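You operate a simulated robot arm through the tools that you are given. There is no shell and no other tool.

You are at the controls of a simulated robot arm. One attempt, no reset.

TASK
Tension the belt, shut the guard and run the motor on LOW.
Fine: the tension gauge's needle in the green, guard down and mains on, all before the motor.

The check looks at the end state, three seconds after you hand in, the way a careful person would. Anything else that was tipped, shoved, dropped, spilled or broken makes it a failure.

THE ROBOT
A 7-joint arm with a three-finger gripper, fixed in place. Base frame: the origin is at the foot of the arm, x ahead of it, y to its left, z up. Readings come in mm, rad, newtons and seconds.
Its first joint turns from -2.897 to 2.897 rad. Payload 2.69 kg.
The TCP is the grasp point between the finger pads, 30 mm short of the fingertips. In the tool frame z runs along the fingers and y along their closing line. Largest opening 128 mm; the body of the gripper starts 117 mm behind the TCP.
Orientation is told as [roll, pitch, yaw] about the base's x, y, z axes, in that order, counted from this pose: with the fingers straight down and closing along the base's y, the tool's x points along the base's -x, its y along +y and its z along -z.

THE INTERFACE
- The arm moves only by the tool arm_command. Its arguments are lists of equal length, an entry for each row: "offset": the shift along the tool's x, y, z in mm, a list of three; "turn": the turn, a rotation vector about the tool's x, y, z in degrees, a list of three. In form: {"offset": [[x, y, z], ...], "turn": [[wx, wy, wz], ...]}. A call has 1 to 20 rows; each row is the pose to reach, as a shift and turn from the pose commanded when the call began, along the tool's axes at that moment. "grip" is the closure, from 0 (fully open) to 1 (shut), set as the call begins (left out, the last holds). Rows are played at 5 a second. More than 50 mm and 0.15 rad between two rows, or a gripper value outside its range, and nothing of the call is played. A pose out of reach is approached as far as the arm can. The call stops where the force on the tool passes 60 N (or 10 N more than at its start, if that is more) or the arm is blocked; 0.2 s more then pass. The fingers move at their own pace and stop on an object; they squeeze with about 42 N. The grip force told is the motor's: it shows also when the fingers shut on nothing. Time passes only in rows, and 0.2 s behind the last, so rows that repeat a pose let the fingers close. It gives the time, the measured TCP pose, the force on the tool (base axes), the opening and the grip force at its end, in the units of the frame above (readings bear some noise), with the torque about the TCP (base axes, N m) and any sound that the robot's microphone picked up, and new pictures: "pictures" is both (left out), scene, wrist or none.
- Cameras (640 x 400 px; columns grow to the right, rows downward): "scene" is fixed at [58.6, 500.3, 1559.6]; the picture's right is [0.89, -0.46, 0.00], its down [-0.20, -0.39, -0.90] and it looks along [0.41, 0.80, -0.44] (base axes); focal length 214 px, centre (320, 200). "wrist" rides on the gripper at [58, 54, -131] in the tool frame; the picture's right is [-0.68, 0.74, 0.00], its down [-0.62, -0.57, -0.55] and it looks along [-0.40, -0.37, 0.84] (tool axes); focal length 234 px, centre (320, 200). There is no depth. A picture from a camera that has moved, and an enlarged one, comes with that camera's place and axes in the base frame and with its lens. The place of the scene camera against the robot may be out by one fixed shift of up to 18 mm in any direction.
- slide_trunk(by): slides the trunk up (or, below 0, down) by that many mm; the arm rides with it, the base frame stays. It gives what a move gives, with no picture.
- enlarge(camera, box): a new picture of the part [left, top, right, bottom] of that camera's present view, enlarged. It takes no simulated time.
- sign_off(): hands the job in; it is judged then, once.

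Nothing tells you positions but the pictures and the camera data. Unless the task says otherwise, let go and move clear before handing in.

The tools are called after "Emit:" by a JSON object that holds its "name" and its "arguments". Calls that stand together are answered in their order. arm_command: Moves the arm, as the interface text tells. Its arguments: {"type":"object","properties":{"offset":{"type":"array","items":{"type":"array","items":{"type":"number"}}},"turn":{"type":"array","items":{"type":"array","items":{"type":"number"}}},"grip":{"type":"number"},"pictures":{"type":"string","enum":["both","scene","wrist","none"]}},"required":["offset","turn"]} The other tools are called the same way: slide_trunk (by) slides the trunk up or down; enlarge (camera, box) takes an enlarged picture of a part of a camera's view; sign_off () hands the job in.

At the start:

```text
clock: 0.0
position: [447.9, 434.4, 1449.6]
ee_rot: [0.001, -0.001, 0.001]
ft_force: [0.4, -0.1, -0.8]
ft_torque: [0.0, -0.01, 0.01]
opening: 128.2
finger_force: 0.0
trunk travel left (down, up): [-250.0, 100.0]
```

scene: 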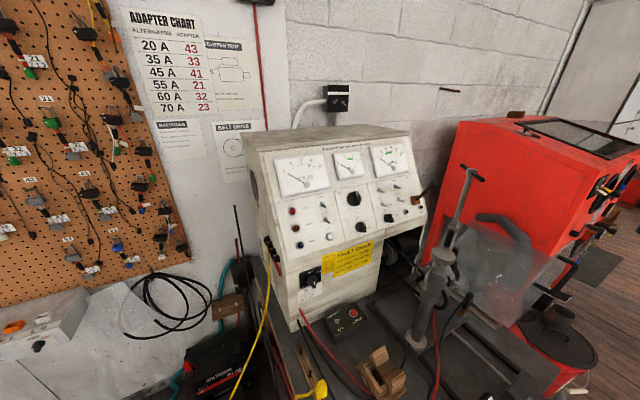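
wrist: 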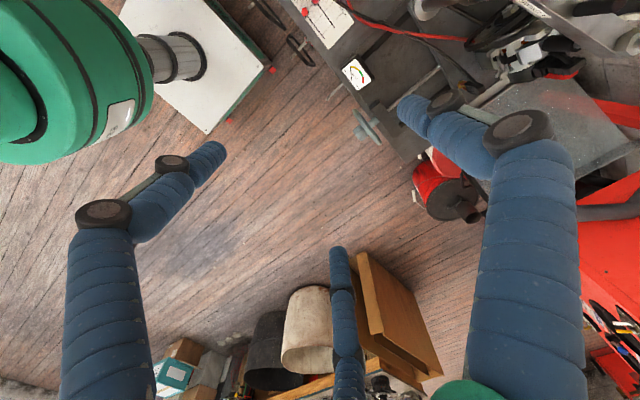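

I see a test bench with a panel of meters, a small red-button box, a guard (a translucent sheet) and, in the wrist view, a gauge with a green band. I'll look closer before I move anything.

Emit:
{"name": "enlarge", "arguments": {"camera": "scene", "box": [240, 120, 440, 245]}}

Emit:
{"name": "enlarge", "arguments": {"camera": "scene", "box": [260, 240, 460, 400]}}

Emit:
{"name": "enlarge", "arguments": {"camera": "scene", "box": [400, 150, 640, 400]}}

Emit:
{"name": "enlarge", "arguments": {"camera": "scene", "box": [100, 0, 300, 200]}}

Emit:
{"name": "enlarge", "arguments": {"camera": "wrist", "box": [300, 0, 640, 200]}}

```text
3.20 times, centred on (340, 182) of scene
camera zoom: at [58.6, 500.3, 1559.6], right [0.89, -0.46, 0.0], down [-0.2, -0.39, -0.9], along [0.41, 0.8, -0.44], focal length 686 px, centre (256, 256)
```

zoom: 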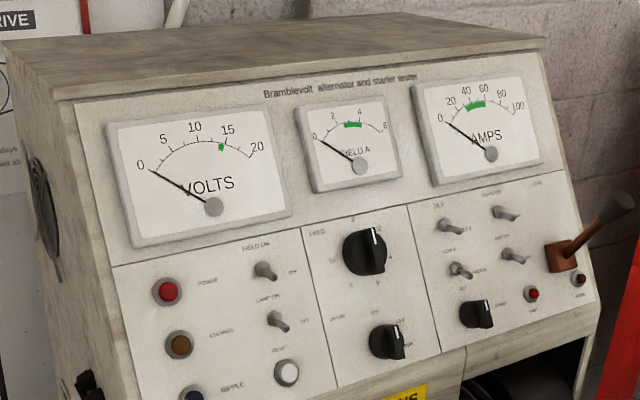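

```text
2.50 times, centred on (360, 320) of scene
camera zoom: at [58.6, 500.3, 1559.6], right [0.89, -0.46, 0.0], down [-0.2, -0.39, -0.9], along [0.41, 0.8, -0.44], focal length 536 px, centre (220, -100)
```

zoom: 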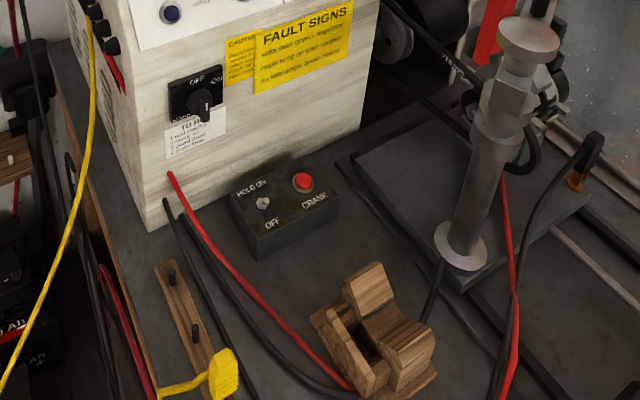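

```text
1.60 times, centred on (520, 275) of scene
camera zoom: at [58.6, 500.3, 1559.6], right [0.89, -0.46, 0.0], down [-0.2, -0.39, -0.9], along [0.41, 0.8, -0.44], focal length 343 px, centre (0, 80)
```

zoom: 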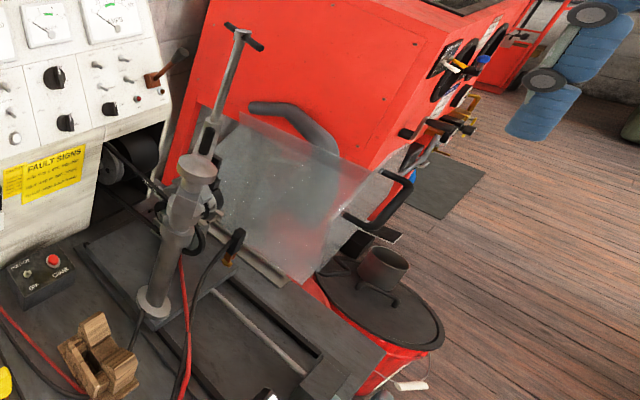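

```text
2.00 times, centred on (200, 100) of scene
camera zoom: at [58.6, 500.3, 1559.6], right [0.89, -0.46, 0.0], down [-0.2, -0.39, -0.9], along [0.41, 0.8, -0.44], focal length 429 px, centre (560, 400)
```

zoom: 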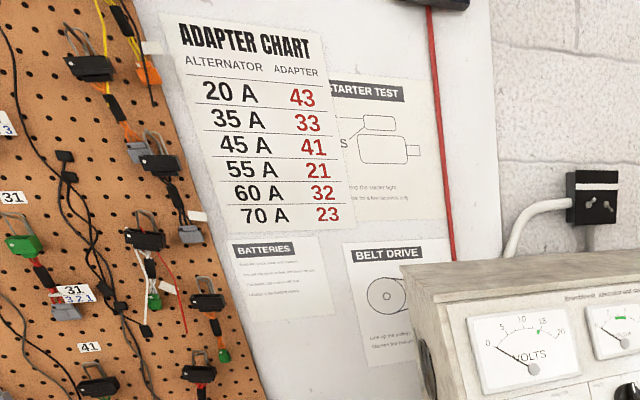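

```text
1.88 times, centred on (470, 100) of wrist
camera zoom: at [387.5, 488.2, 1582.6], right [0.68, 0.74, 0.0], down [0.62, -0.57, 0.55], along [0.4, -0.37, -0.84], focal length 441 px, centre (38, 388)
```

zoom: 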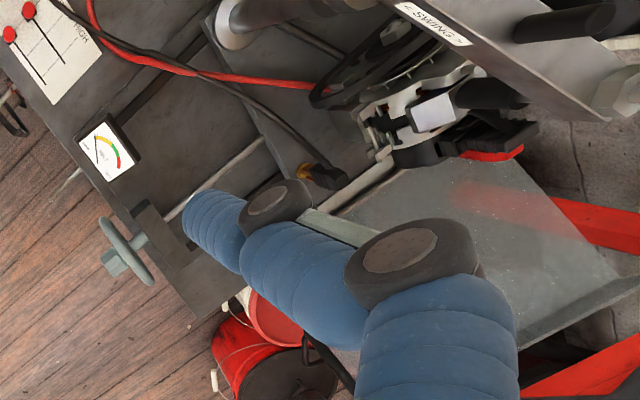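

The wrist view shows a coloured gauge, a handwheel at the bench's end and red-headed items on a white plate. I'll enlarge each of them for detail, together with the lower panel.

Emit:
{"name": "enlarge", "arguments": {"camera": "wrist", "box": [280, 0, 440, 100]}}

Emit:
{"name": "enlarge", "arguments": {"camera": "wrist", "box": [480, 0, 640, 100]}}

Emit:
{"name": "enlarge", "arguments": {"camera": "scene", "box": [280, 180, 440, 280]}}

Emit:
{"name": "enlarge", "arguments": {"camera": "scene", "box": [290, 250, 370, 300]}}

Emit:
{"name": "enlarge", "arguments": {"camera": "scene", "box": [200, 110, 300, 190]}}

Emit:
{"name": "enlarge", "arguments": {"camera": "scene", "box": [360, 170, 440, 220]}}

Emit:
{"name": "enlarge", "arguments": {"camera": "scene", "box": [400, 250, 560, 400]}}

```text
4.00 times, centred on (360, 50) of wrist
camera zoom: at [387.5, 488.2, 1582.6], right [0.68, 0.74, 0.0], down [0.62, -0.57, 0.55], along [0.4, -0.37, -0.84], focal length 937 px, centre (160, 800)
```

zoom: 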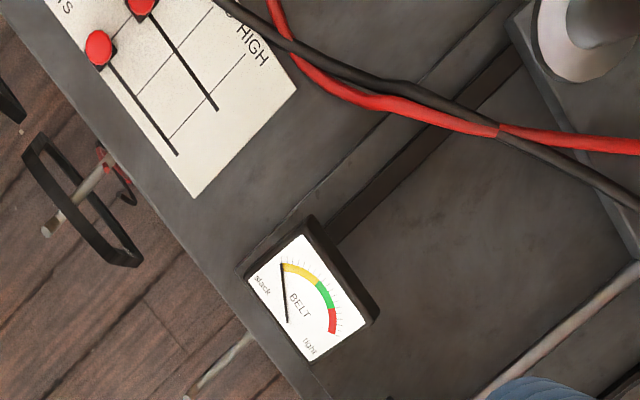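

```text
4.00 times, centred on (560, 50) of wrist
camera zoom: at [387.5, 488.2, 1582.6], right [0.68, 0.74, 0.0], down [0.62, -0.57, 0.55], along [0.4, -0.37, -0.84], focal length 937 px, centre (-640, 800)
```

zoom: 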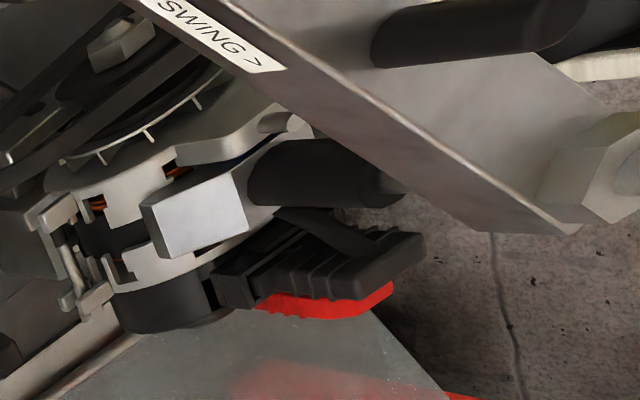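

```text
4.00 times, centred on (360, 230) of scene
camera zoom: at [58.6, 500.3, 1559.6], right [0.89, -0.46, 0.0], down [-0.2, -0.39, -0.9], along [0.41, 0.8, -0.44], focal length 858 px, centre (160, 80)
```

zoom: 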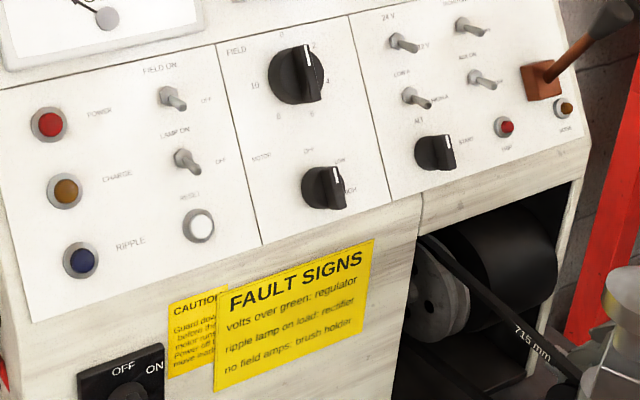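

```text
8.00 times, centred on (330, 275) of scene
camera zoom: at [58.6, 500.3, 1559.6], right [0.89, -0.46, 0.0], down [-0.2, -0.39, -0.9], along [0.41, 0.8, -0.44], focal length 1716 px, centre (240, -400)
```

zoom: 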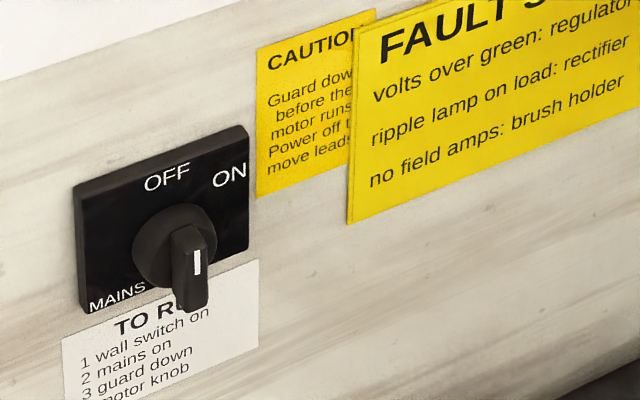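

```text
5.00 times, centred on (250, 150) of scene
camera zoom: at [58.6, 500.3, 1559.6], right [0.89, -0.46, 0.0], down [-0.2, -0.39, -0.9], along [0.41, 0.8, -0.44], focal length 1072 px, centre (670, 450)
```

zoom: 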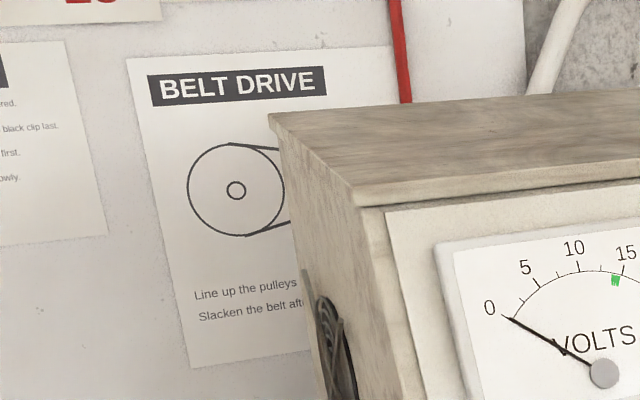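

```text
8.00 times, centred on (400, 195) of scene
camera zoom: at [58.6, 500.3, 1559.6], right [0.89, -0.46, 0.0], down [-0.2, -0.39, -0.9], along [0.41, 0.8, -0.44], focal length 1716 px, centre (-320, 240)
```

zoom: 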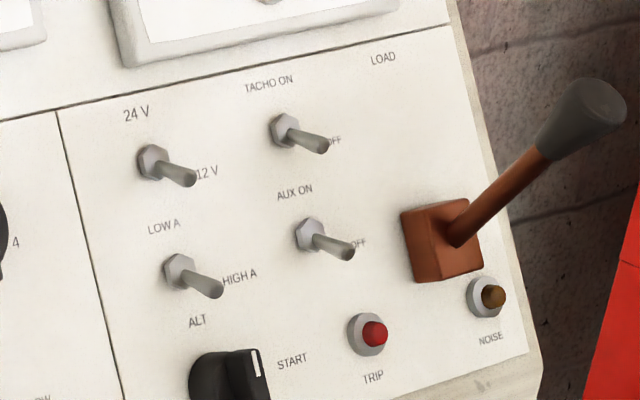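

```text
2.67 times, centred on (480, 325) of scene
camera zoom: at [58.6, 500.3, 1559.6], right [0.89, -0.46, 0.0], down [-0.2, -0.39, -0.9], along [0.41, 0.8, -0.44], focal length 572 px, centre (-107, -133)
```

zoom: 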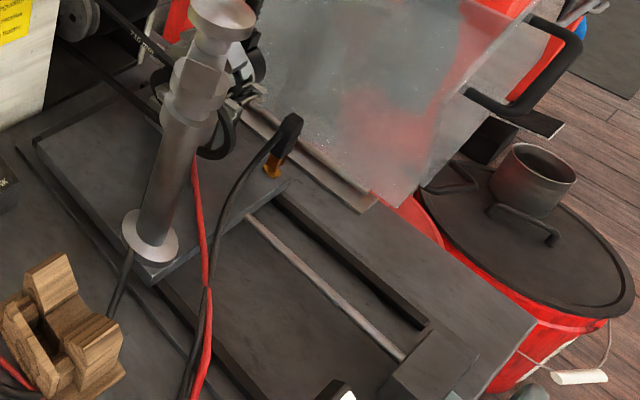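

The mains knob sits low on the cabinet, with a TO RUN card that names a wall switch first. I'll zoom on the wall switch, the knobs and the rest before I move.

Emit:
{"name": "enlarge", "arguments": {"camera": "scene", "box": [310, 75, 374, 115]}}

Emit:
{"name": "enlarge", "arguments": {"camera": "scene", "box": [335, 180, 399, 240]}}

Emit:
{"name": "enlarge", "arguments": {"camera": "scene", "box": [230, 0, 310, 50]}}

Emit:
{"name": "enlarge", "arguments": {"camera": "scene", "box": [180, 230, 300, 400]}}

Emit:
{"name": "enlarge", "arguments": {"camera": "scene", "box": [400, 170, 500, 270]}}

Emit:
{"name": "enlarge", "arguments": {"camera": "wrist", "box": [320, 60, 440, 180]}}

Emit:
{"name": "enlarge", "arguments": {"camera": "wrist", "box": [400, 0, 560, 140]}}

Emit:
{"name": "enlarge", "arguments": {"camera": "scene", "box": [0, 280, 200, 400]}}

```text
10.00 times, centred on (342, 95) of scene
camera zoom: at [58.6, 500.3, 1559.6], right [0.89, -0.46, 0.0], down [-0.2, -0.39, -0.9], along [0.41, 0.8, -0.44], focal length 2145 px, centre (100, 1250)
```

zoom: 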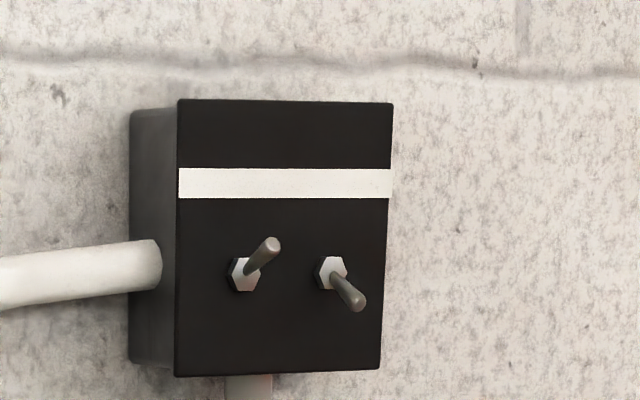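

```text
6.67 times, centred on (367, 210) of scene
camera zoom: at [58.6, 500.3, 1559.6], right [0.89, -0.46, 0.0], down [-0.2, -0.39, -0.9], along [0.41, 0.8, -0.44], focal length 1430 px, centre (7, 133)
```

zoom: 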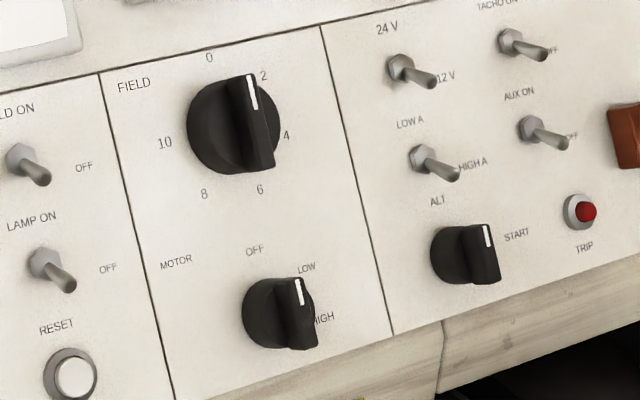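

```text
8.00 times, centred on (270, 25) of scene
camera zoom: at [58.6, 500.3, 1559.6], right [0.89, -0.46, 0.0], down [-0.2, -0.39, -0.9], along [0.41, 0.8, -0.44], focal length 1716 px, centre (720, 1600)
```

zoom: 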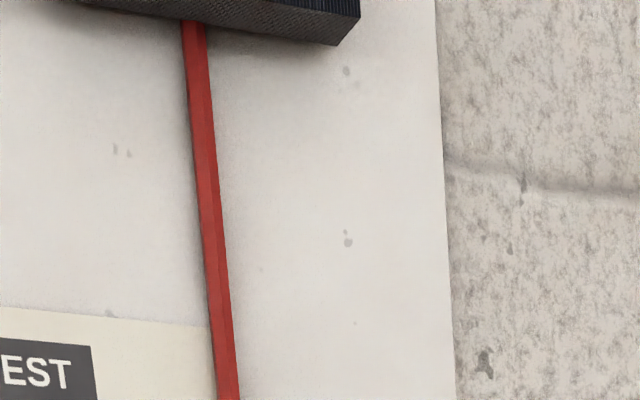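

```text
2.35 times, centred on (240, 315) of scene
camera zoom: at [58.6, 500.3, 1559.6], right [0.89, -0.46, 0.0], down [-0.2, -0.39, -0.9], along [0.41, 0.8, -0.44], focal length 505 px, centre (508, -71)
```

zoom: 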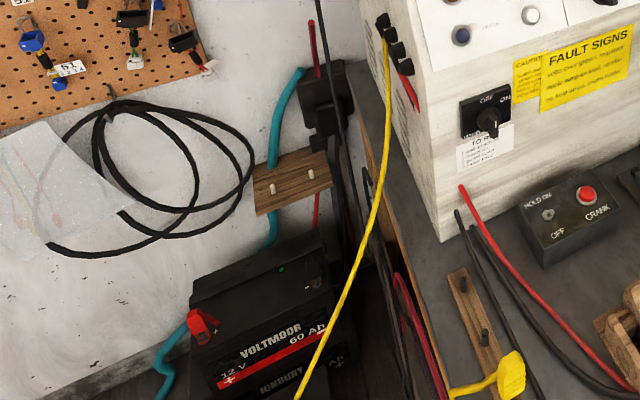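

```text
4.00 times, centred on (450, 220) of scene
camera zoom: at [58.6, 500.3, 1559.6], right [0.89, -0.46, 0.0], down [-0.2, -0.39, -0.9], along [0.41, 0.8, -0.44], focal length 858 px, centre (-200, 120)
```

zoom: 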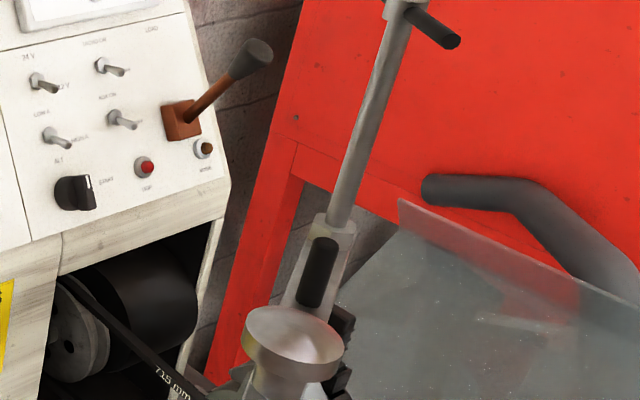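

```text
3.33 times, centred on (380, 120) of wrist
camera zoom: at [387.5, 488.2, 1582.6], right [0.68, 0.74, 0.0], down [0.62, -0.57, 0.55], along [0.4, -0.37, -0.84], focal length 781 px, centre (120, 467)
```

zoom: 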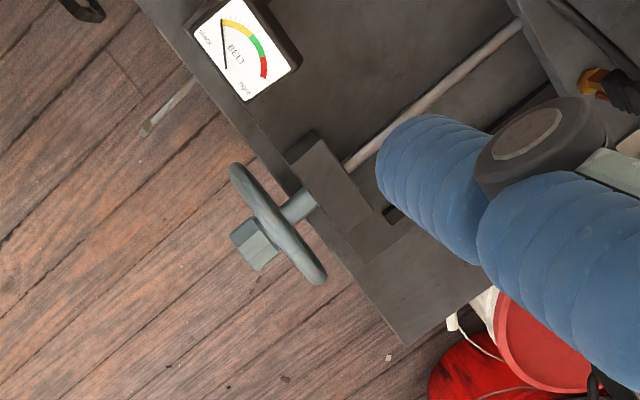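

```text
2.86 times, centred on (480, 70) of wrist
camera zoom: at [387.5, 488.2, 1582.6], right [0.68, 0.74, 0.0], down [0.62, -0.57, 0.55], along [0.4, -0.37, -0.84], focal length 669 px, centre (-137, 571)
```

zoom: 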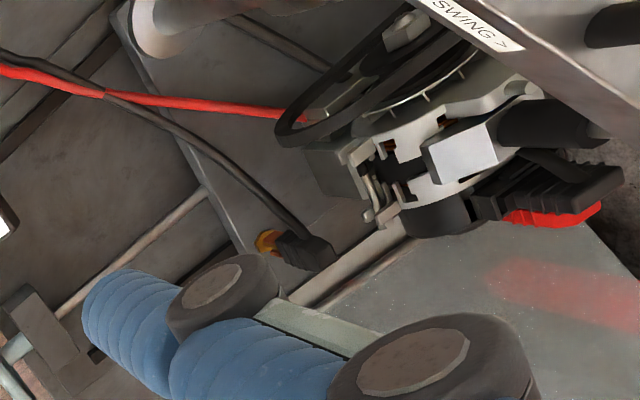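

```text
3.20 times, centred on (100, 340) of scene
camera zoom: at [58.6, 500.3, 1559.6], right [0.89, -0.46, 0.0], down [-0.2, -0.39, -0.9], along [0.41, 0.8, -0.44], focal length 686 px, centre (1024, -248)
```

zoom: 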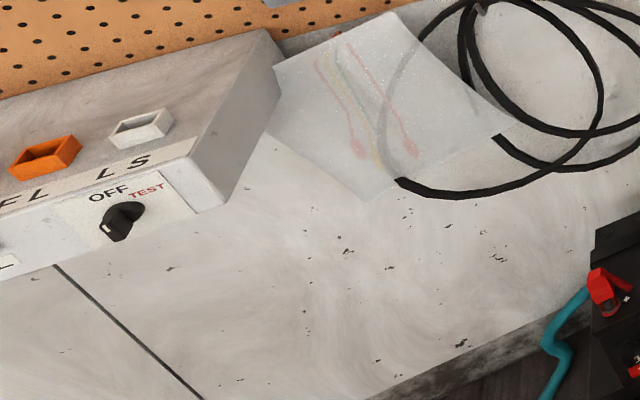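

The wall box holds two toggles with a blank label and sits far back. The blue jointed shapes in the wrist view may be my fingers, so I'll work the gripper in place to find out.

Emit:
{"name": "arm_command", "arguments": {"offset": [[0, 0, 0], [0, 0, 0], [0, 0, 0]], "turn": [[0, 0, 0], [0, 0, 0], [0, 0, 0]], "grip": 0.9, "pictures": "both"}}

```text
clock: 0.8
position: [447.4, 434.2, 1450.9]
ee_rot: [0.0, 0.0, 0.0]
ft_force: [0.5, 0.0, 0.0]
ft_torque: [0.0, 0.0, -0.02]
opening: 13.1
finger_force: 0.1
trunk travel left (down, up): [-250.0, 100.0]
camera wrist: at [387.5, 488.2, 1582.6], right [0.68, 0.74, 0.0], down [0.62, -0.57, 0.55], along [0.4, -0.37, -0.84], focal length 234 px, centre (320, 200)
```

scene: 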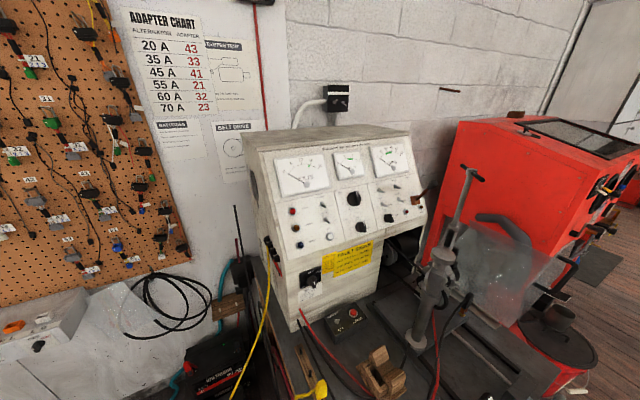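
wrist: 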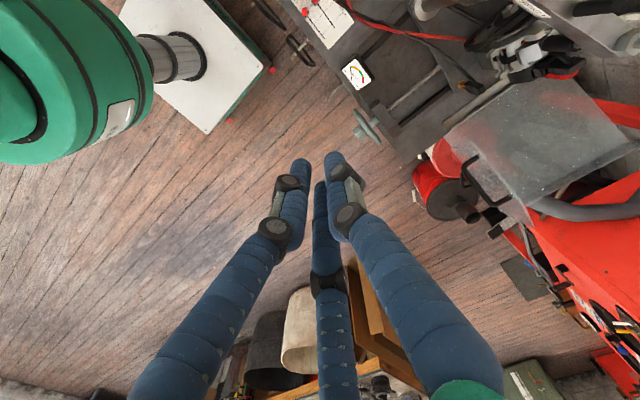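

The three blue shapes are the hand's fingers, and they close together at the grasp point. Next I'll tilt the hand to look toward the bench and panel from a clear spot, so I can triangulate.

Emit:
{"name": "arm_command", "arguments": {"offset": [[15, -6, 0], [30, -12, 0], [45, -18, 0], [60, -24, 0], [75, -30, 0], [90, -34, 0], [98, -34, 0]], "turn": [[-8, 0, 0], [-16, 0, 0], [-24, 0, 0], [-32, 0, 0], [-40, 0, 0], [-48, 0, 0], [-55, 0, 0]], "pictures": "wrist"}}

```text
clock: 2.4
position: [349.6, 400.2, 1450.2]
ee_rot: [0.962, 0.001, -0.002]
ft_force: [-0.6, 0.0, 0.2]
ft_torque: [0.01, 0.0, -0.03]
opening: 12.8
finger_force: 0.1
trunk travel left (down, up): [-250.0, 100.0]
camera wrist: at [289.6, 323.2, 1570.6], right [0.68, 0.42, 0.6], down [0.62, -0.77, -0.15], along [0.4, 0.47, -0.78], focal length 234 px, centre (320, 200)
```

wrist: 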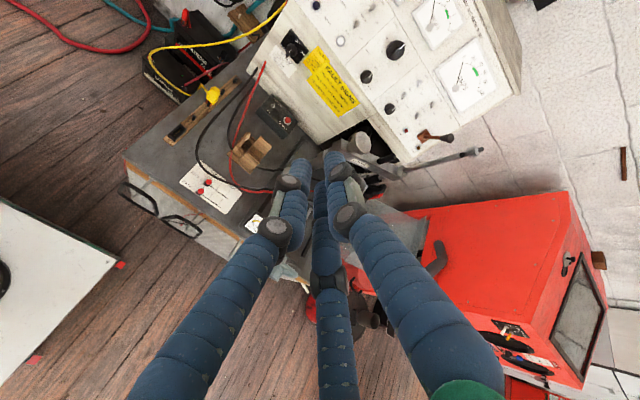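

This view takes in the cabinet, the bench top and the red machine together. I'll enlarge parts of it.

Emit:
{"name": "enlarge", "arguments": {"camera": "wrist", "box": [120, 60, 340, 260]}}

Emit:
{"name": "enlarge", "arguments": {"camera": "wrist", "box": [250, 0, 410, 120]}}

Emit:
{"name": "enlarge", "arguments": {"camera": "wrist", "box": [320, 100, 500, 260]}}

```text
2.00 times, centred on (230, 160) of wrist
camera zoom: at [289.6, 323.2, 1570.6], right [0.68, 0.42, 0.6], down [0.62, -0.77, -0.15], along [0.4, 0.47, -0.78], focal length 468 px, centre (500, 280)
```

zoom: 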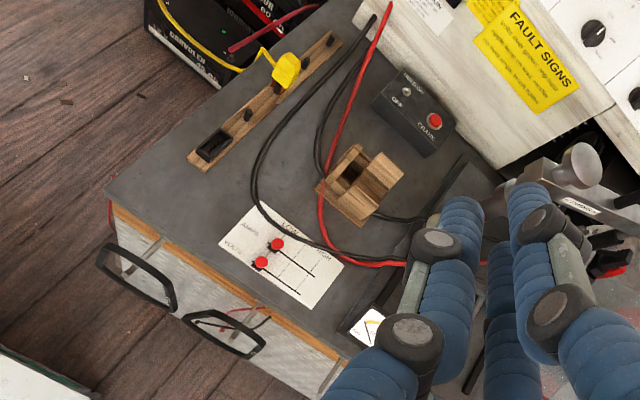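

```text
3.33 times, centred on (330, 60) of wrist
camera zoom: at [289.6, 323.2, 1570.6], right [0.68, 0.42, 0.6], down [0.62, -0.77, -0.15], along [0.4, 0.47, -0.78], focal length 781 px, centre (287, 667)
```

zoom: 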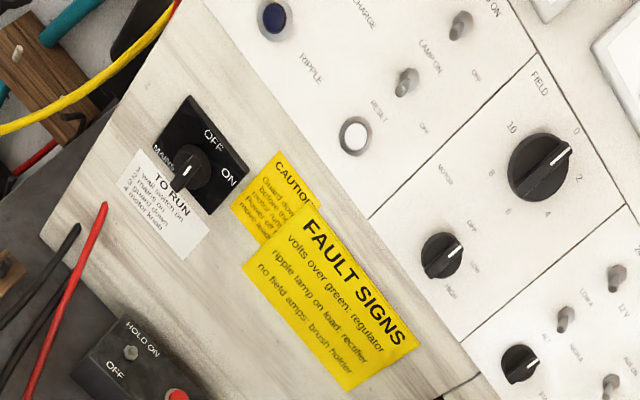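

```text
2.50 times, centred on (410, 180) of wrist
camera zoom: at [289.6, 323.2, 1570.6], right [0.68, 0.42, 0.6], down [0.62, -0.77, -0.15], along [0.4, 0.47, -0.78], focal length 585 px, centre (95, 250)
```

zoom: 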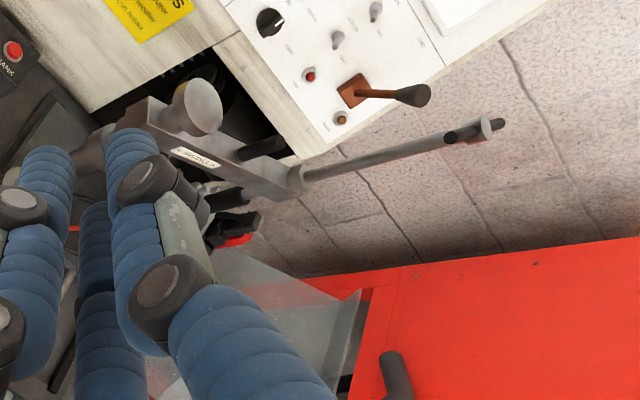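

I need the exact pointer of the mains and motor knobs, so I'll zoom harder on each, and on the belt gauge and button box.

Emit:
{"name": "enlarge", "arguments": {"camera": "wrist", "box": [280, 20, 328, 60]}}

Emit:
{"name": "enlarge", "arguments": {"camera": "wrist", "box": [345, 50, 409, 100]}}

Emit:
{"name": "enlarge", "arguments": {"camera": "wrist", "box": [240, 200, 300, 240]}}

Emit:
{"name": "enlarge", "arguments": {"camera": "wrist", "box": [320, 120, 400, 180]}}

```text
10.00 times, centred on (304, 40) of wrist
camera zoom: at [289.6, 323.2, 1570.6], right [0.68, 0.42, 0.6], down [0.62, -0.77, -0.15], along [0.4, 0.47, -0.78], focal length 2342 px, centre (480, 1800)
```

zoom: 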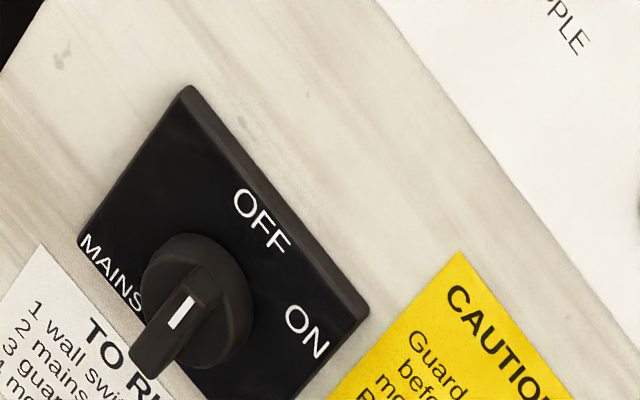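

```text
8.00 times, centred on (377, 75) of wrist
camera zoom: at [289.6, 323.2, 1570.6], right [0.68, 0.42, 0.6], down [0.62, -0.77, -0.15], along [0.4, 0.47, -0.78], focal length 1873 px, centre (-136, 1200)
```

zoom: 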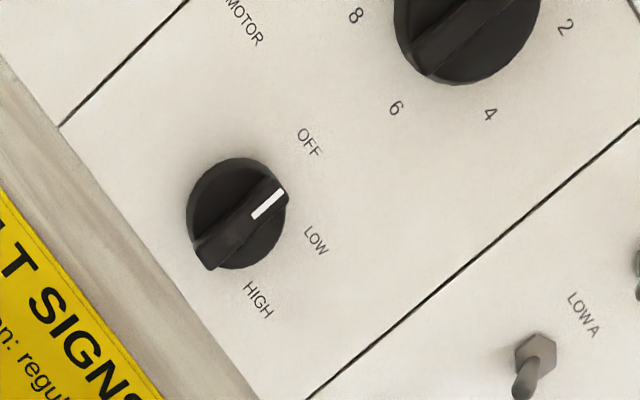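

```text
10.00 times, centred on (270, 220) of wrist
camera zoom: at [289.6, 323.2, 1570.6], right [0.68, 0.42, 0.6], down [0.62, -0.77, -0.15], along [0.4, 0.47, -0.78], focal length 2342 px, centre (820, 0)
```

zoom: 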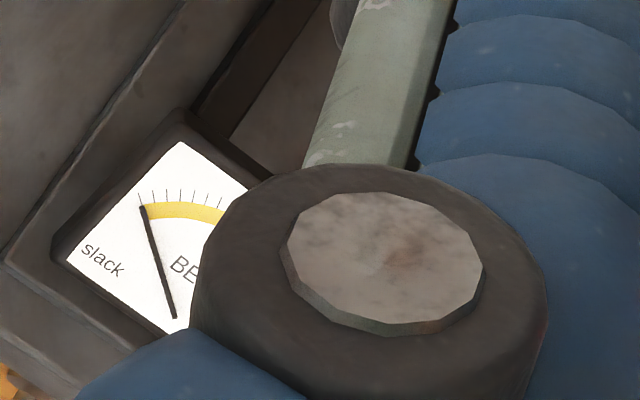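

```text
6.67 times, centred on (360, 150) of wrist
camera zoom: at [289.6, 323.2, 1570.6], right [0.68, 0.42, 0.6], down [0.62, -0.77, -0.15], along [0.4, 0.47, -0.78], focal length 1561 px, centre (53, 533)
```

zoom: 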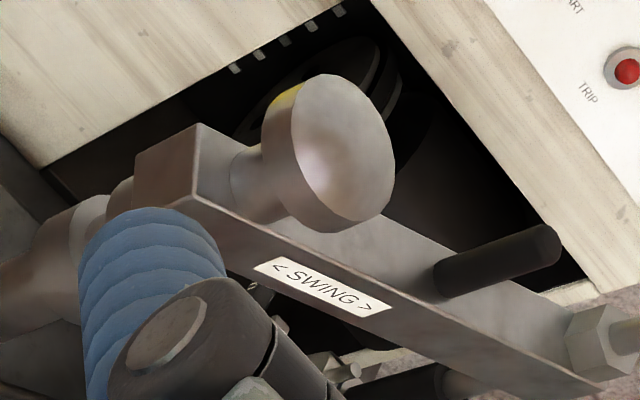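

Both knobs point to OFF, and the needle sits at slack. By two-view sighting the bench top is near z 900 mm, with the handwheel near (630, 455, 870) facing -y. I'll drop down in front of the bench and look at the wheel, gauge and guard.

Emit:
{"name": "arm_command", "arguments": {"offset": [[-18, -35, 12], [-36, -71, 23], [-54, -106, 35], [-71, -142, 47], [-89, -177, 59], [-107, -212, 70], [-125, -248, 82], [-143, -283, 94], [-161, -319, 105], [-179, -354, 117], [-196, -389, 129], [-214, -425, 140], [-232, -460, 152], [-250, -496, 164]], "turn": [[-2.5, 0, 0], [-5, 0, 0], [-7.5, 0, 0], [-10, 0, 0], [-12.5, 0, 0], [-15, 0, 0], [-17.5, 0, 0], [-20, 0, 0], [-22.5, 0, 0], [-25, 0, 0], [-27.5, 0, 0], [-30, 0, 0], [-32.5, 0, 0], [-35, 0, 0]], "pictures": "both"}}

```text
clock: 5.4
position: [601.4, 248.6, 952.9]
ee_rot: [1.575, -0.003, -0.001]
ft_force: [0.2, 1.2, 0.3]
ft_torque: [-0.04, 0.01, 0.0]
opening: 12.8
finger_force: 0.0
trunk travel left (down, up): [-250.0, 100.0]
camera wrist: at [541.7, 118.2, 1007.3], right [0.68, 0.0, 0.74], down [0.62, -0.55, -0.57], along [0.4, 0.84, -0.37], focal length 234 px, centre (320, 200)
```

scene: 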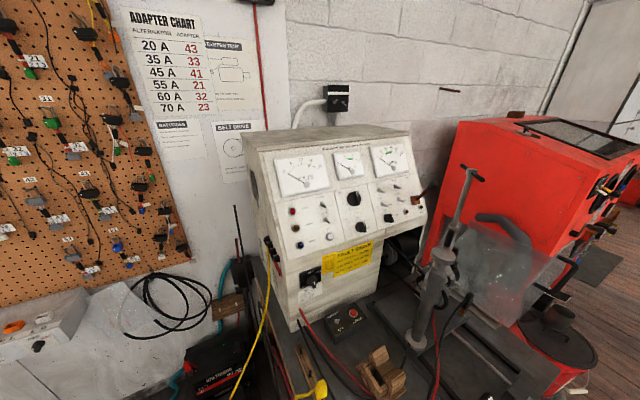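
wrist: 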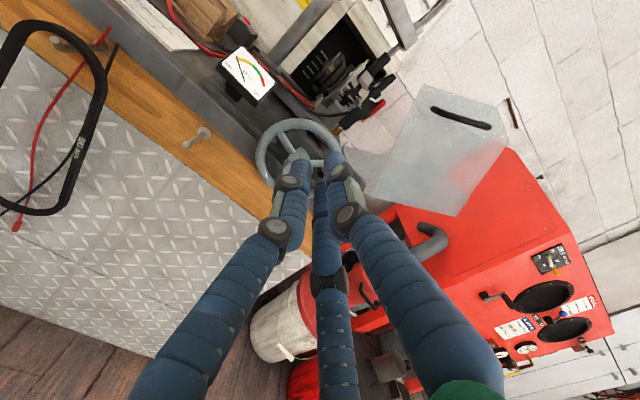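

I can see the three-spoke handwheel and the gauge at the bench front, and the guard sheet standing open on the right. I'll enlarge these.

Emit:
{"name": "enlarge", "arguments": {"camera": "wrist", "box": [220, 40, 360, 200]}}

Emit:
{"name": "enlarge", "arguments": {"camera": "wrist", "box": [250, 0, 570, 220]}}

Emit:
{"name": "enlarge", "arguments": {"camera": "wrist", "box": [215, 40, 295, 100]}}

```text
2.50 times, centred on (290, 120) of wrist
camera zoom: at [541.7, 118.2, 1007.3], right [0.68, 0.0, 0.74], down [0.62, -0.55, -0.57], along [0.4, 0.84, -0.37], focal length 585 px, centre (395, 400)
```

zoom: 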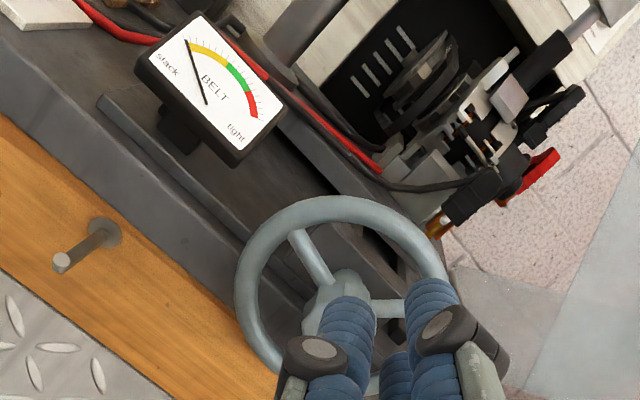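

```text
1.82 times, centred on (410, 110) of wrist
camera zoom: at [541.7, 118.2, 1007.3], right [0.68, 0.0, 0.74], down [0.62, -0.55, -0.57], along [0.4, 0.84, -0.37], focal length 426 px, centre (156, 364)
```

zoom: 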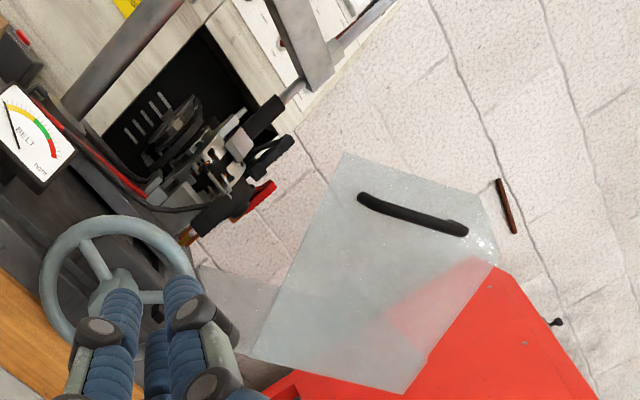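

```text
6.67 times, centred on (255, 70) of wrist
camera zoom: at [541.7, 118.2, 1007.3], right [0.68, 0.0, 0.74], down [0.62, -0.55, -0.57], along [0.4, 0.84, -0.37], focal length 1561 px, centre (753, 1067)
```

zoom: 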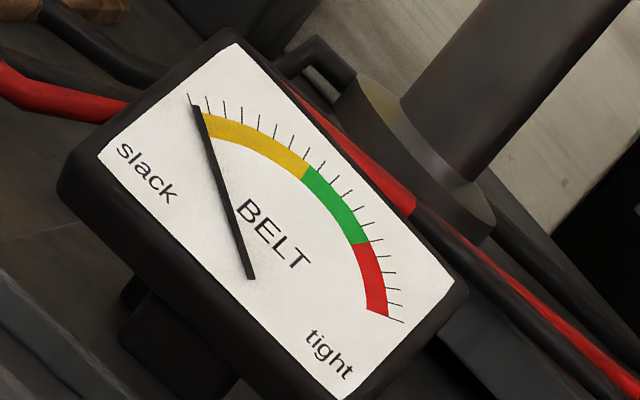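

The guard stands open on the right. Its hinge looks to run along y near x 740, and its handle is near (770-860, 600, 1100-1160). I'll open the fingers and look from higher up on the right to settle how it moves.

Emit:
{"name": "arm_command", "arguments": {"offset": [[-12, 43, 12], [-23, 86, 23], [-34, 129, 34], [-46, 171, 46], [-57, 214, 57], [-69, 257, 69], [-80, 300, 80]], "turn": [[4, 0, 0], [9, 0, 0], [13, 0, 0], [17, 0, 0], [21, 0, 0], [26, 0, 0], [30, 0, 0]], "grip": 0, "pictures": "wrist"}}

```text
clock: 7.0
position: [682.0, 330.3, 1247.9]
ee_rot: [1.044, 0.002, -0.001]
ft_force: [-0.4, 0.4, -1.4]
ft_torque: [0.05, 0.01, 0.01]
opening: 127.7
finger_force: 0.0
trunk travel left (down, up): [-250.0, 100.0]
camera wrist: at [620.9, 244.9, 1361.9], right [0.68, 0.37, 0.64], down [0.62, -0.76, -0.22], along [0.4, 0.54, -0.74], focal length 234 px, centre (320, 200)
```

wrist: 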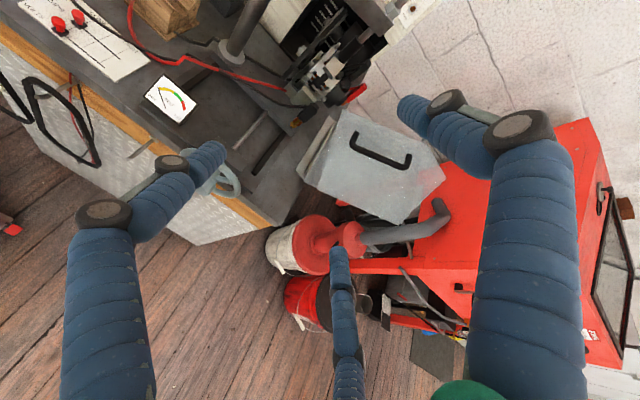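

Emit:
{"name": "enlarge", "arguments": {"camera": "wrist", "box": [260, 80, 460, 240]}}

Emit:
{"name": "enlarge", "arguments": {"camera": "wrist", "box": [200, 0, 440, 150]}}

Emit:
{"name": "enlarge", "arguments": {"camera": "scene", "box": [430, 200, 590, 330]}}

```text
2.50 times, centred on (360, 160) of wrist
camera zoom: at [620.9, 244.9, 1361.9], right [0.68, 0.37, 0.64], down [0.62, -0.76, -0.22], along [0.4, 0.54, -0.74], focal length 585 px, centre (220, 300)
```

zoom: 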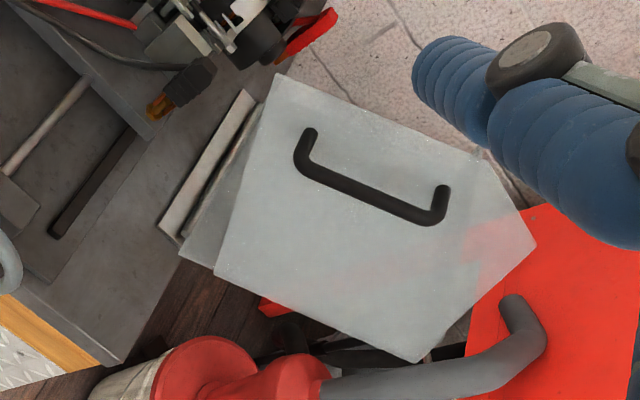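

```text
2.67 times, centred on (320, 75) of wrist
camera zoom: at [620.9, 244.9, 1361.9], right [0.68, 0.37, 0.64], down [0.62, -0.76, -0.22], along [0.4, 0.54, -0.74], focal length 624 px, centre (320, 533)
```

zoom: 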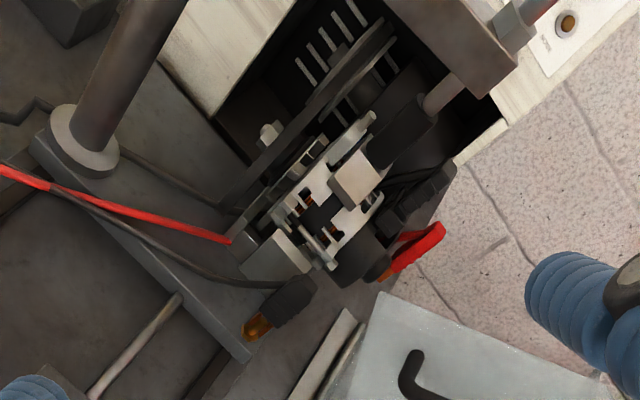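

```text
3.08 times, centred on (510, 265) of scene
camera zoom: at [58.6, 500.3, 1559.6], right [0.89, -0.46, 0.0], down [-0.2, -0.39, -0.9], along [0.41, 0.8, -0.44], focal length 660 px, centre (-265, 0)
```

zoom: 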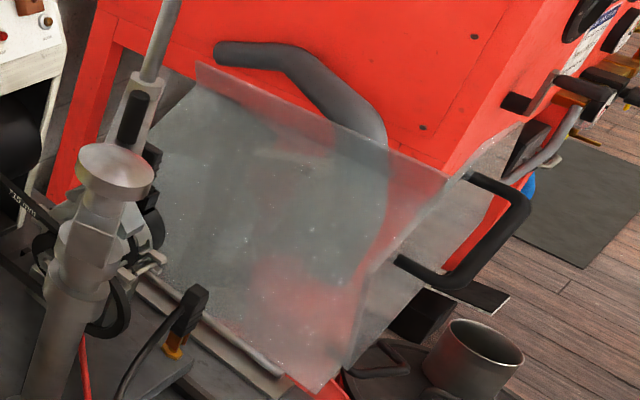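

The guard's front plate lies in the plane y≈612 with the handle on it, tilted open about a hinge along y. I'll zoom further to learn the rest of its shape.

Emit:
{"name": "enlarge", "arguments": {"camera": "wrist", "box": [295, 90, 395, 190]}}

Emit:
{"name": "enlarge", "arguments": {"camera": "scene", "box": [440, 210, 540, 290]}}

Emit:
{"name": "enlarge", "arguments": {"camera": "scene", "box": [500, 210, 580, 340]}}

Emit:
{"name": "enlarge", "arguments": {"camera": "wrist", "box": [130, 60, 250, 160]}}

```text
4.00 times, centred on (345, 140) of wrist
camera zoom: at [620.9, 244.9, 1361.9], right [0.68, 0.37, 0.64], down [0.62, -0.76, -0.22], along [0.4, 0.54, -0.74], focal length 937 px, centre (220, 440)
```

zoom: 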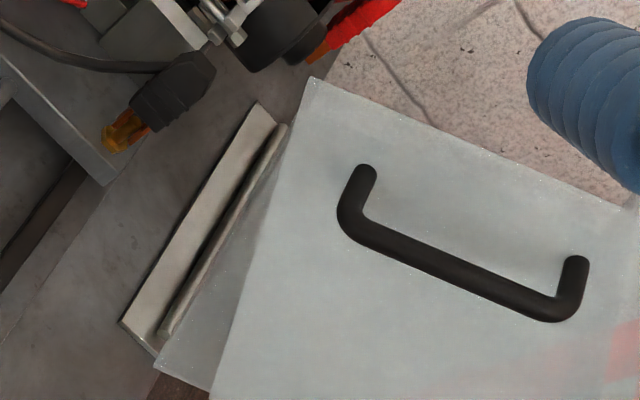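

```text
5.00 times, centred on (490, 250) of scene
camera zoom: at [58.6, 500.3, 1559.6], right [0.89, -0.46, 0.0], down [-0.2, -0.39, -0.9], along [0.41, 0.8, -0.44], focal length 1072 px, centre (-530, -50)
```

zoom: 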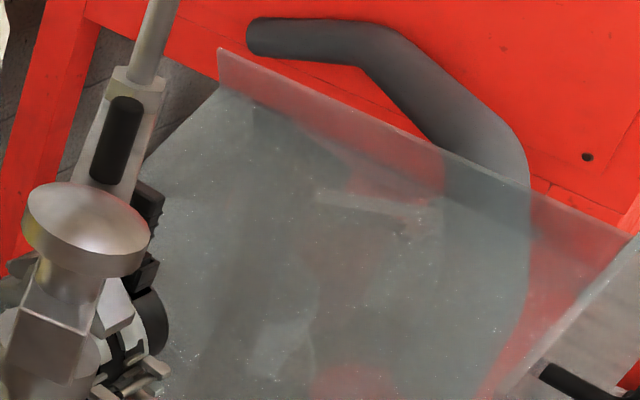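

```text
3.08 times, centred on (540, 275) of scene
camera zoom: at [58.6, 500.3, 1559.6], right [0.89, -0.46, 0.0], down [-0.2, -0.39, -0.9], along [0.41, 0.8, -0.44], focal length 660 px, centre (-357, -31)
```

zoom: 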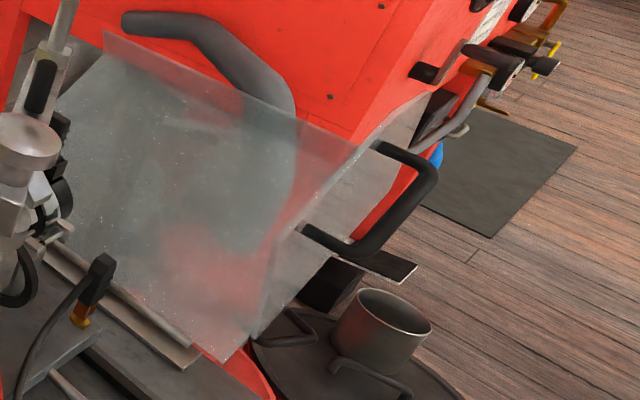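

```text
4.00 times, centred on (190, 110) of wrist
camera zoom: at [620.9, 244.9, 1361.9], right [0.68, 0.37, 0.64], down [0.62, -0.76, -0.22], along [0.4, 0.54, -0.74], focal length 937 px, centre (840, 560)
```

zoom: 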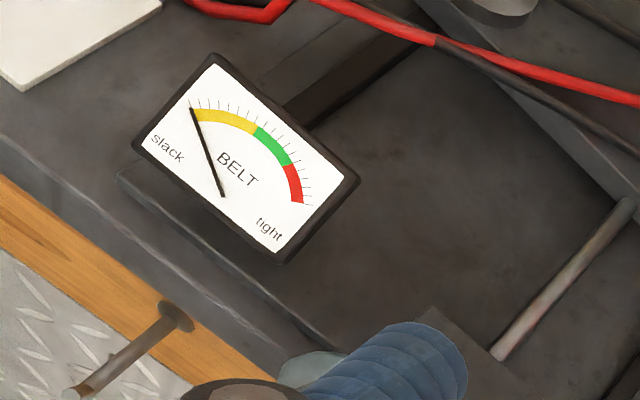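

The guard is a front plate plus a side panel, hinged near (816, y, 877) and tipped open by about 59°. Its handle bar is near (815, 568, 1131). The belt comes first, so I'll go down in front of the handwheel with the fingers open and look at its hub.

Emit:
{"name": "arm_command", "arguments": {"offset": [[7, -40, 23], [13, -79, 46], [20, -119, 69], [26, -159, 92], [33, -198, 114], [39, -238, 137], [46, -277, 160], [52, -317, 183]], "turn": [[-4, 0, 0], [-8, 0, 0], [-12, 0, 0], [-16, 0, 0], [-20, 0, 0], [-24, 0, 0], [-27, 0, 0], [-30, 0, 0]], "grip": 0, "pictures": "wrist"}}

Emit:
{"name": "enlarge", "arguments": {"camera": "wrist", "box": [220, 60, 420, 200]}}

```text
clock: 8.8
position: [630.1, 332.5, 884.2]
ee_rot: [1.573, -0.004, -0.001]
ft_force: [0.3, -0.9, 0.4]
ft_torque: [-0.06, 0.01, 0.05]
opening: 127.9
finger_force: 0.1
trunk travel left (down, up): [-250.0, 100.0]
camera wrist: at [569.5, 200.7, 938.2], right [0.67, 0.0, 0.74], down [0.62, -0.55, -0.56], along [0.41, 0.84, -0.37], focal length 234 px, centre (320, 200)
```

wrist: 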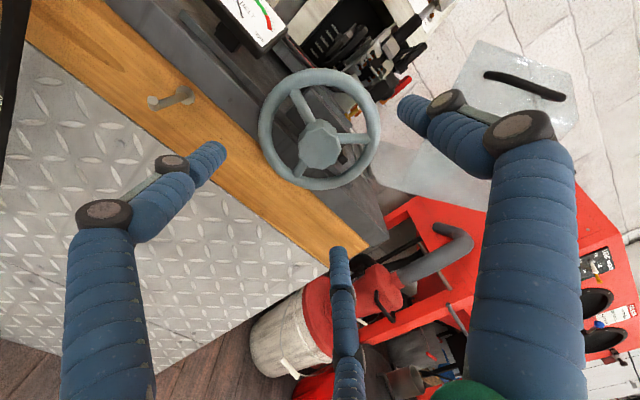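

```text
2.86 times, centred on (320, 130) of wrist
camera zoom: at [569.5, 200.7, 938.2], right [0.67, 0.0, 0.74], down [0.62, -0.55, -0.56], along [0.41, 0.84, -0.37], focal length 669 px, centre (320, 400)
```

zoom: 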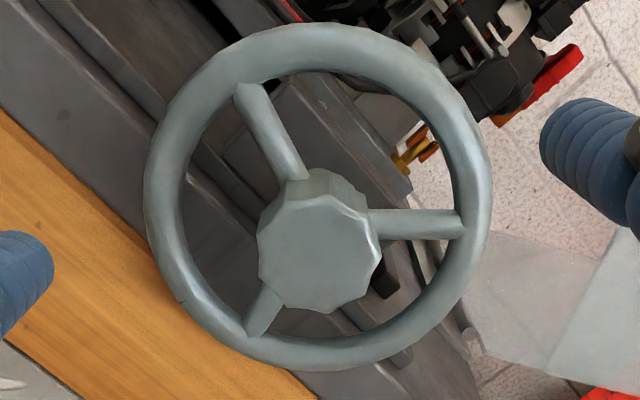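

The hub is a scalloped cap about 43 mm across at about (630, 417-440, 883). Its spokes sit at about 46°, 166° and 286°, so my three fingers fit between them. I'll close partway to check the fingers clear both rim and hub before I move in.

Emit:
{"name": "arm_command", "arguments": {"offset": [[0, 0, 20], [0, 0, 40], [0, 0, 40]], "turn": [[0, 0, 0], [0, 0, 0], [0, 0, 0]], "grip": 0.53, "pictures": "wrist"}}

Emit:
{"name": "enlarge", "arguments": {"camera": "wrist", "box": [220, 60, 420, 240]}}

```text
clock: 9.6
position: [628.8, 372.4, 882.9]
ee_rot: [1.569, 0.0, 0.0]
ft_force: [0.5, 1.7, 0.0]
ft_torque: [-0.01, 0.02, 0.01]
opening: 60.1
finger_force: 0.1
trunk travel left (down, up): [-250.0, 100.0]
camera wrist: at [568.1, 241.5, 938.2], right [0.68, 0.0, 0.74], down [0.62, -0.55, -0.57], along [0.4, 0.84, -0.37], focal length 234 px, centre (320, 200)
```

wrist: 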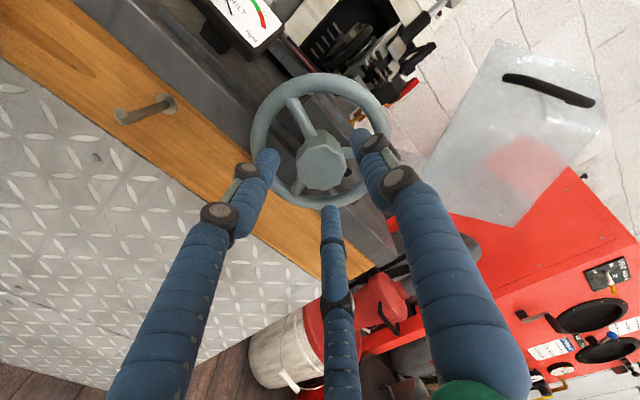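

```text
2.22 times, centred on (320, 150) of wrist
camera zoom: at [568.1, 241.5, 938.2], right [0.68, 0.0, 0.74], down [0.62, -0.55, -0.57], along [0.4, 0.84, -0.37], focal length 520 px, centre (320, 311)
```

zoom: 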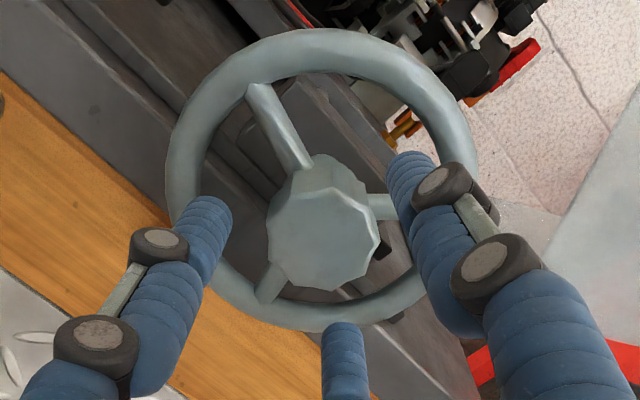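

The fingertips stand between hub and rim, at a radius of about 37 mm against roughly 22 for the hub and 50 for the rim. I'll go in slowly to put the tips past the spokes.

Emit:
{"name": "arm_command", "arguments": {"offset": [[-1, 0, 10], [-1, 0, 20], [-1, 0, 30], [-1, 0, 40], [-1, 0, 46]], "turn": [[0, 0, 0], [0, 0, 0], [0, 0, 0], [0, 0, 0], [0, 0, 0]], "pictures": "wrist"}}

Emit:
{"name": "enlarge", "arguments": {"camera": "wrist", "box": [220, 60, 420, 240]}}

```text
clock: 10.8
position: [629.4, 416.6, 884.8]
ee_rot: [1.572, -0.002, 0.0]
ft_force: [-0.9, -0.1, -0.1]
ft_torque: [0.0, 0.03, -0.01]
opening: 60.2
finger_force: 0.1
trunk travel left (down, up): [-250.0, 100.0]
camera wrist: at [568.8, 285.3, 939.3], right [0.68, 0.0, 0.74], down [0.62, -0.55, -0.57], along [0.4, 0.84, -0.37], focal length 234 px, centre (320, 200)
```

wrist: 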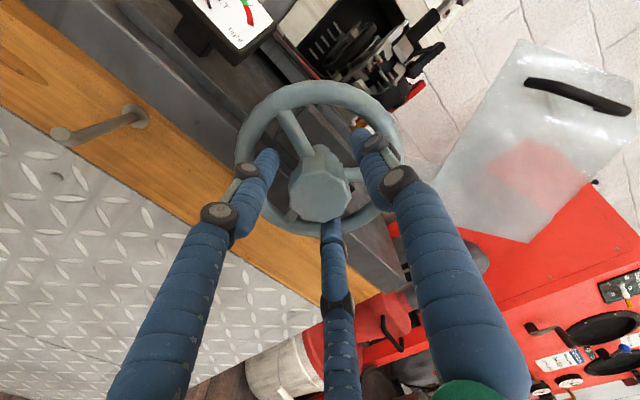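

```text
2.22 times, centred on (320, 150) of wrist
camera zoom: at [568.8, 285.3, 939.3], right [0.68, 0.0, 0.74], down [0.62, -0.55, -0.57], along [0.4, 0.84, -0.37], focal length 520 px, centre (320, 311)
```

zoom: 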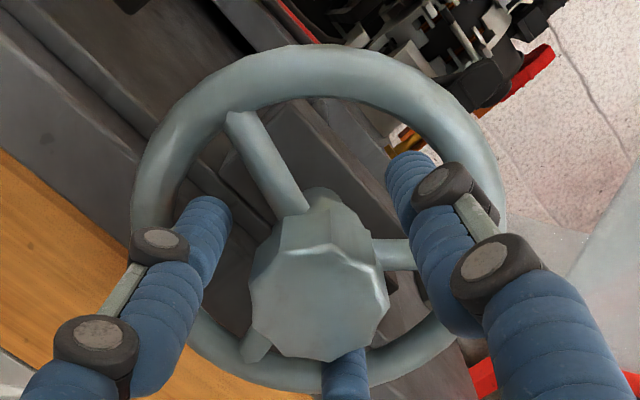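

The tips are through and nothing has touched yet. I'll close on the hub.

Emit:
{"name": "arm_command", "arguments": {"offset": [[0, 0, 0], [0, 0, 0], [0, 0, 0], [0, 0, 0]], "turn": [[0, 0, 0], [0, 0, 0], [0, 0, 0], [0, 0, 0]], "grip": 1, "pictures": "wrist"}}

Emit:
{"name": "enlarge", "arguments": {"camera": "wrist", "box": [220, 0, 420, 240]}}

```text
clock: 11.8
position: [633.1, 415.8, 881.3]
ee_rot: [1.568, 0.002, -0.003]
ft_force: [45.8, -3.2, -29.9]
ft_torque: [-1.19, -0.19, -1.49]
opening: 42.4
finger_force: 42.0
trunk travel left (down, up): [-250.0, 100.0]
camera wrist: at [572.1, 285.4, 937.5], right [0.68, 0.0, 0.74], down [0.61, -0.55, -0.57], along [0.41, 0.83, -0.37], focal length 234 px, centre (320, 200)
```

wrist: 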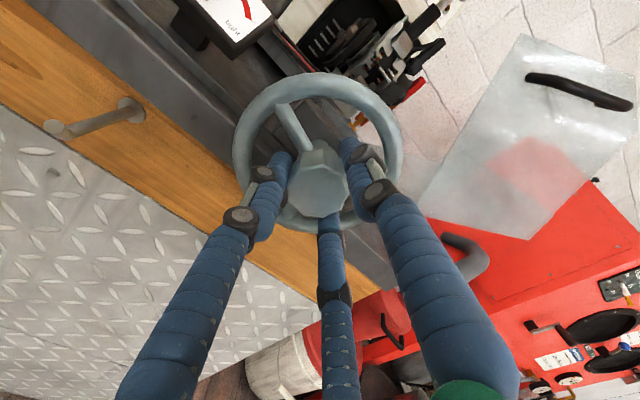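

```text
1.67 times, centred on (320, 120) of wrist
camera zoom: at [572.1, 285.4, 937.5], right [0.68, 0.0, 0.74], down [0.61, -0.55, -0.57], along [0.41, 0.83, -0.37], focal length 390 px, centre (320, 333)
```

zoom: 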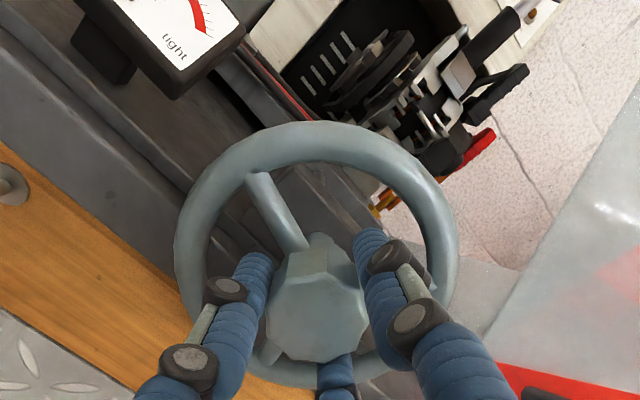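

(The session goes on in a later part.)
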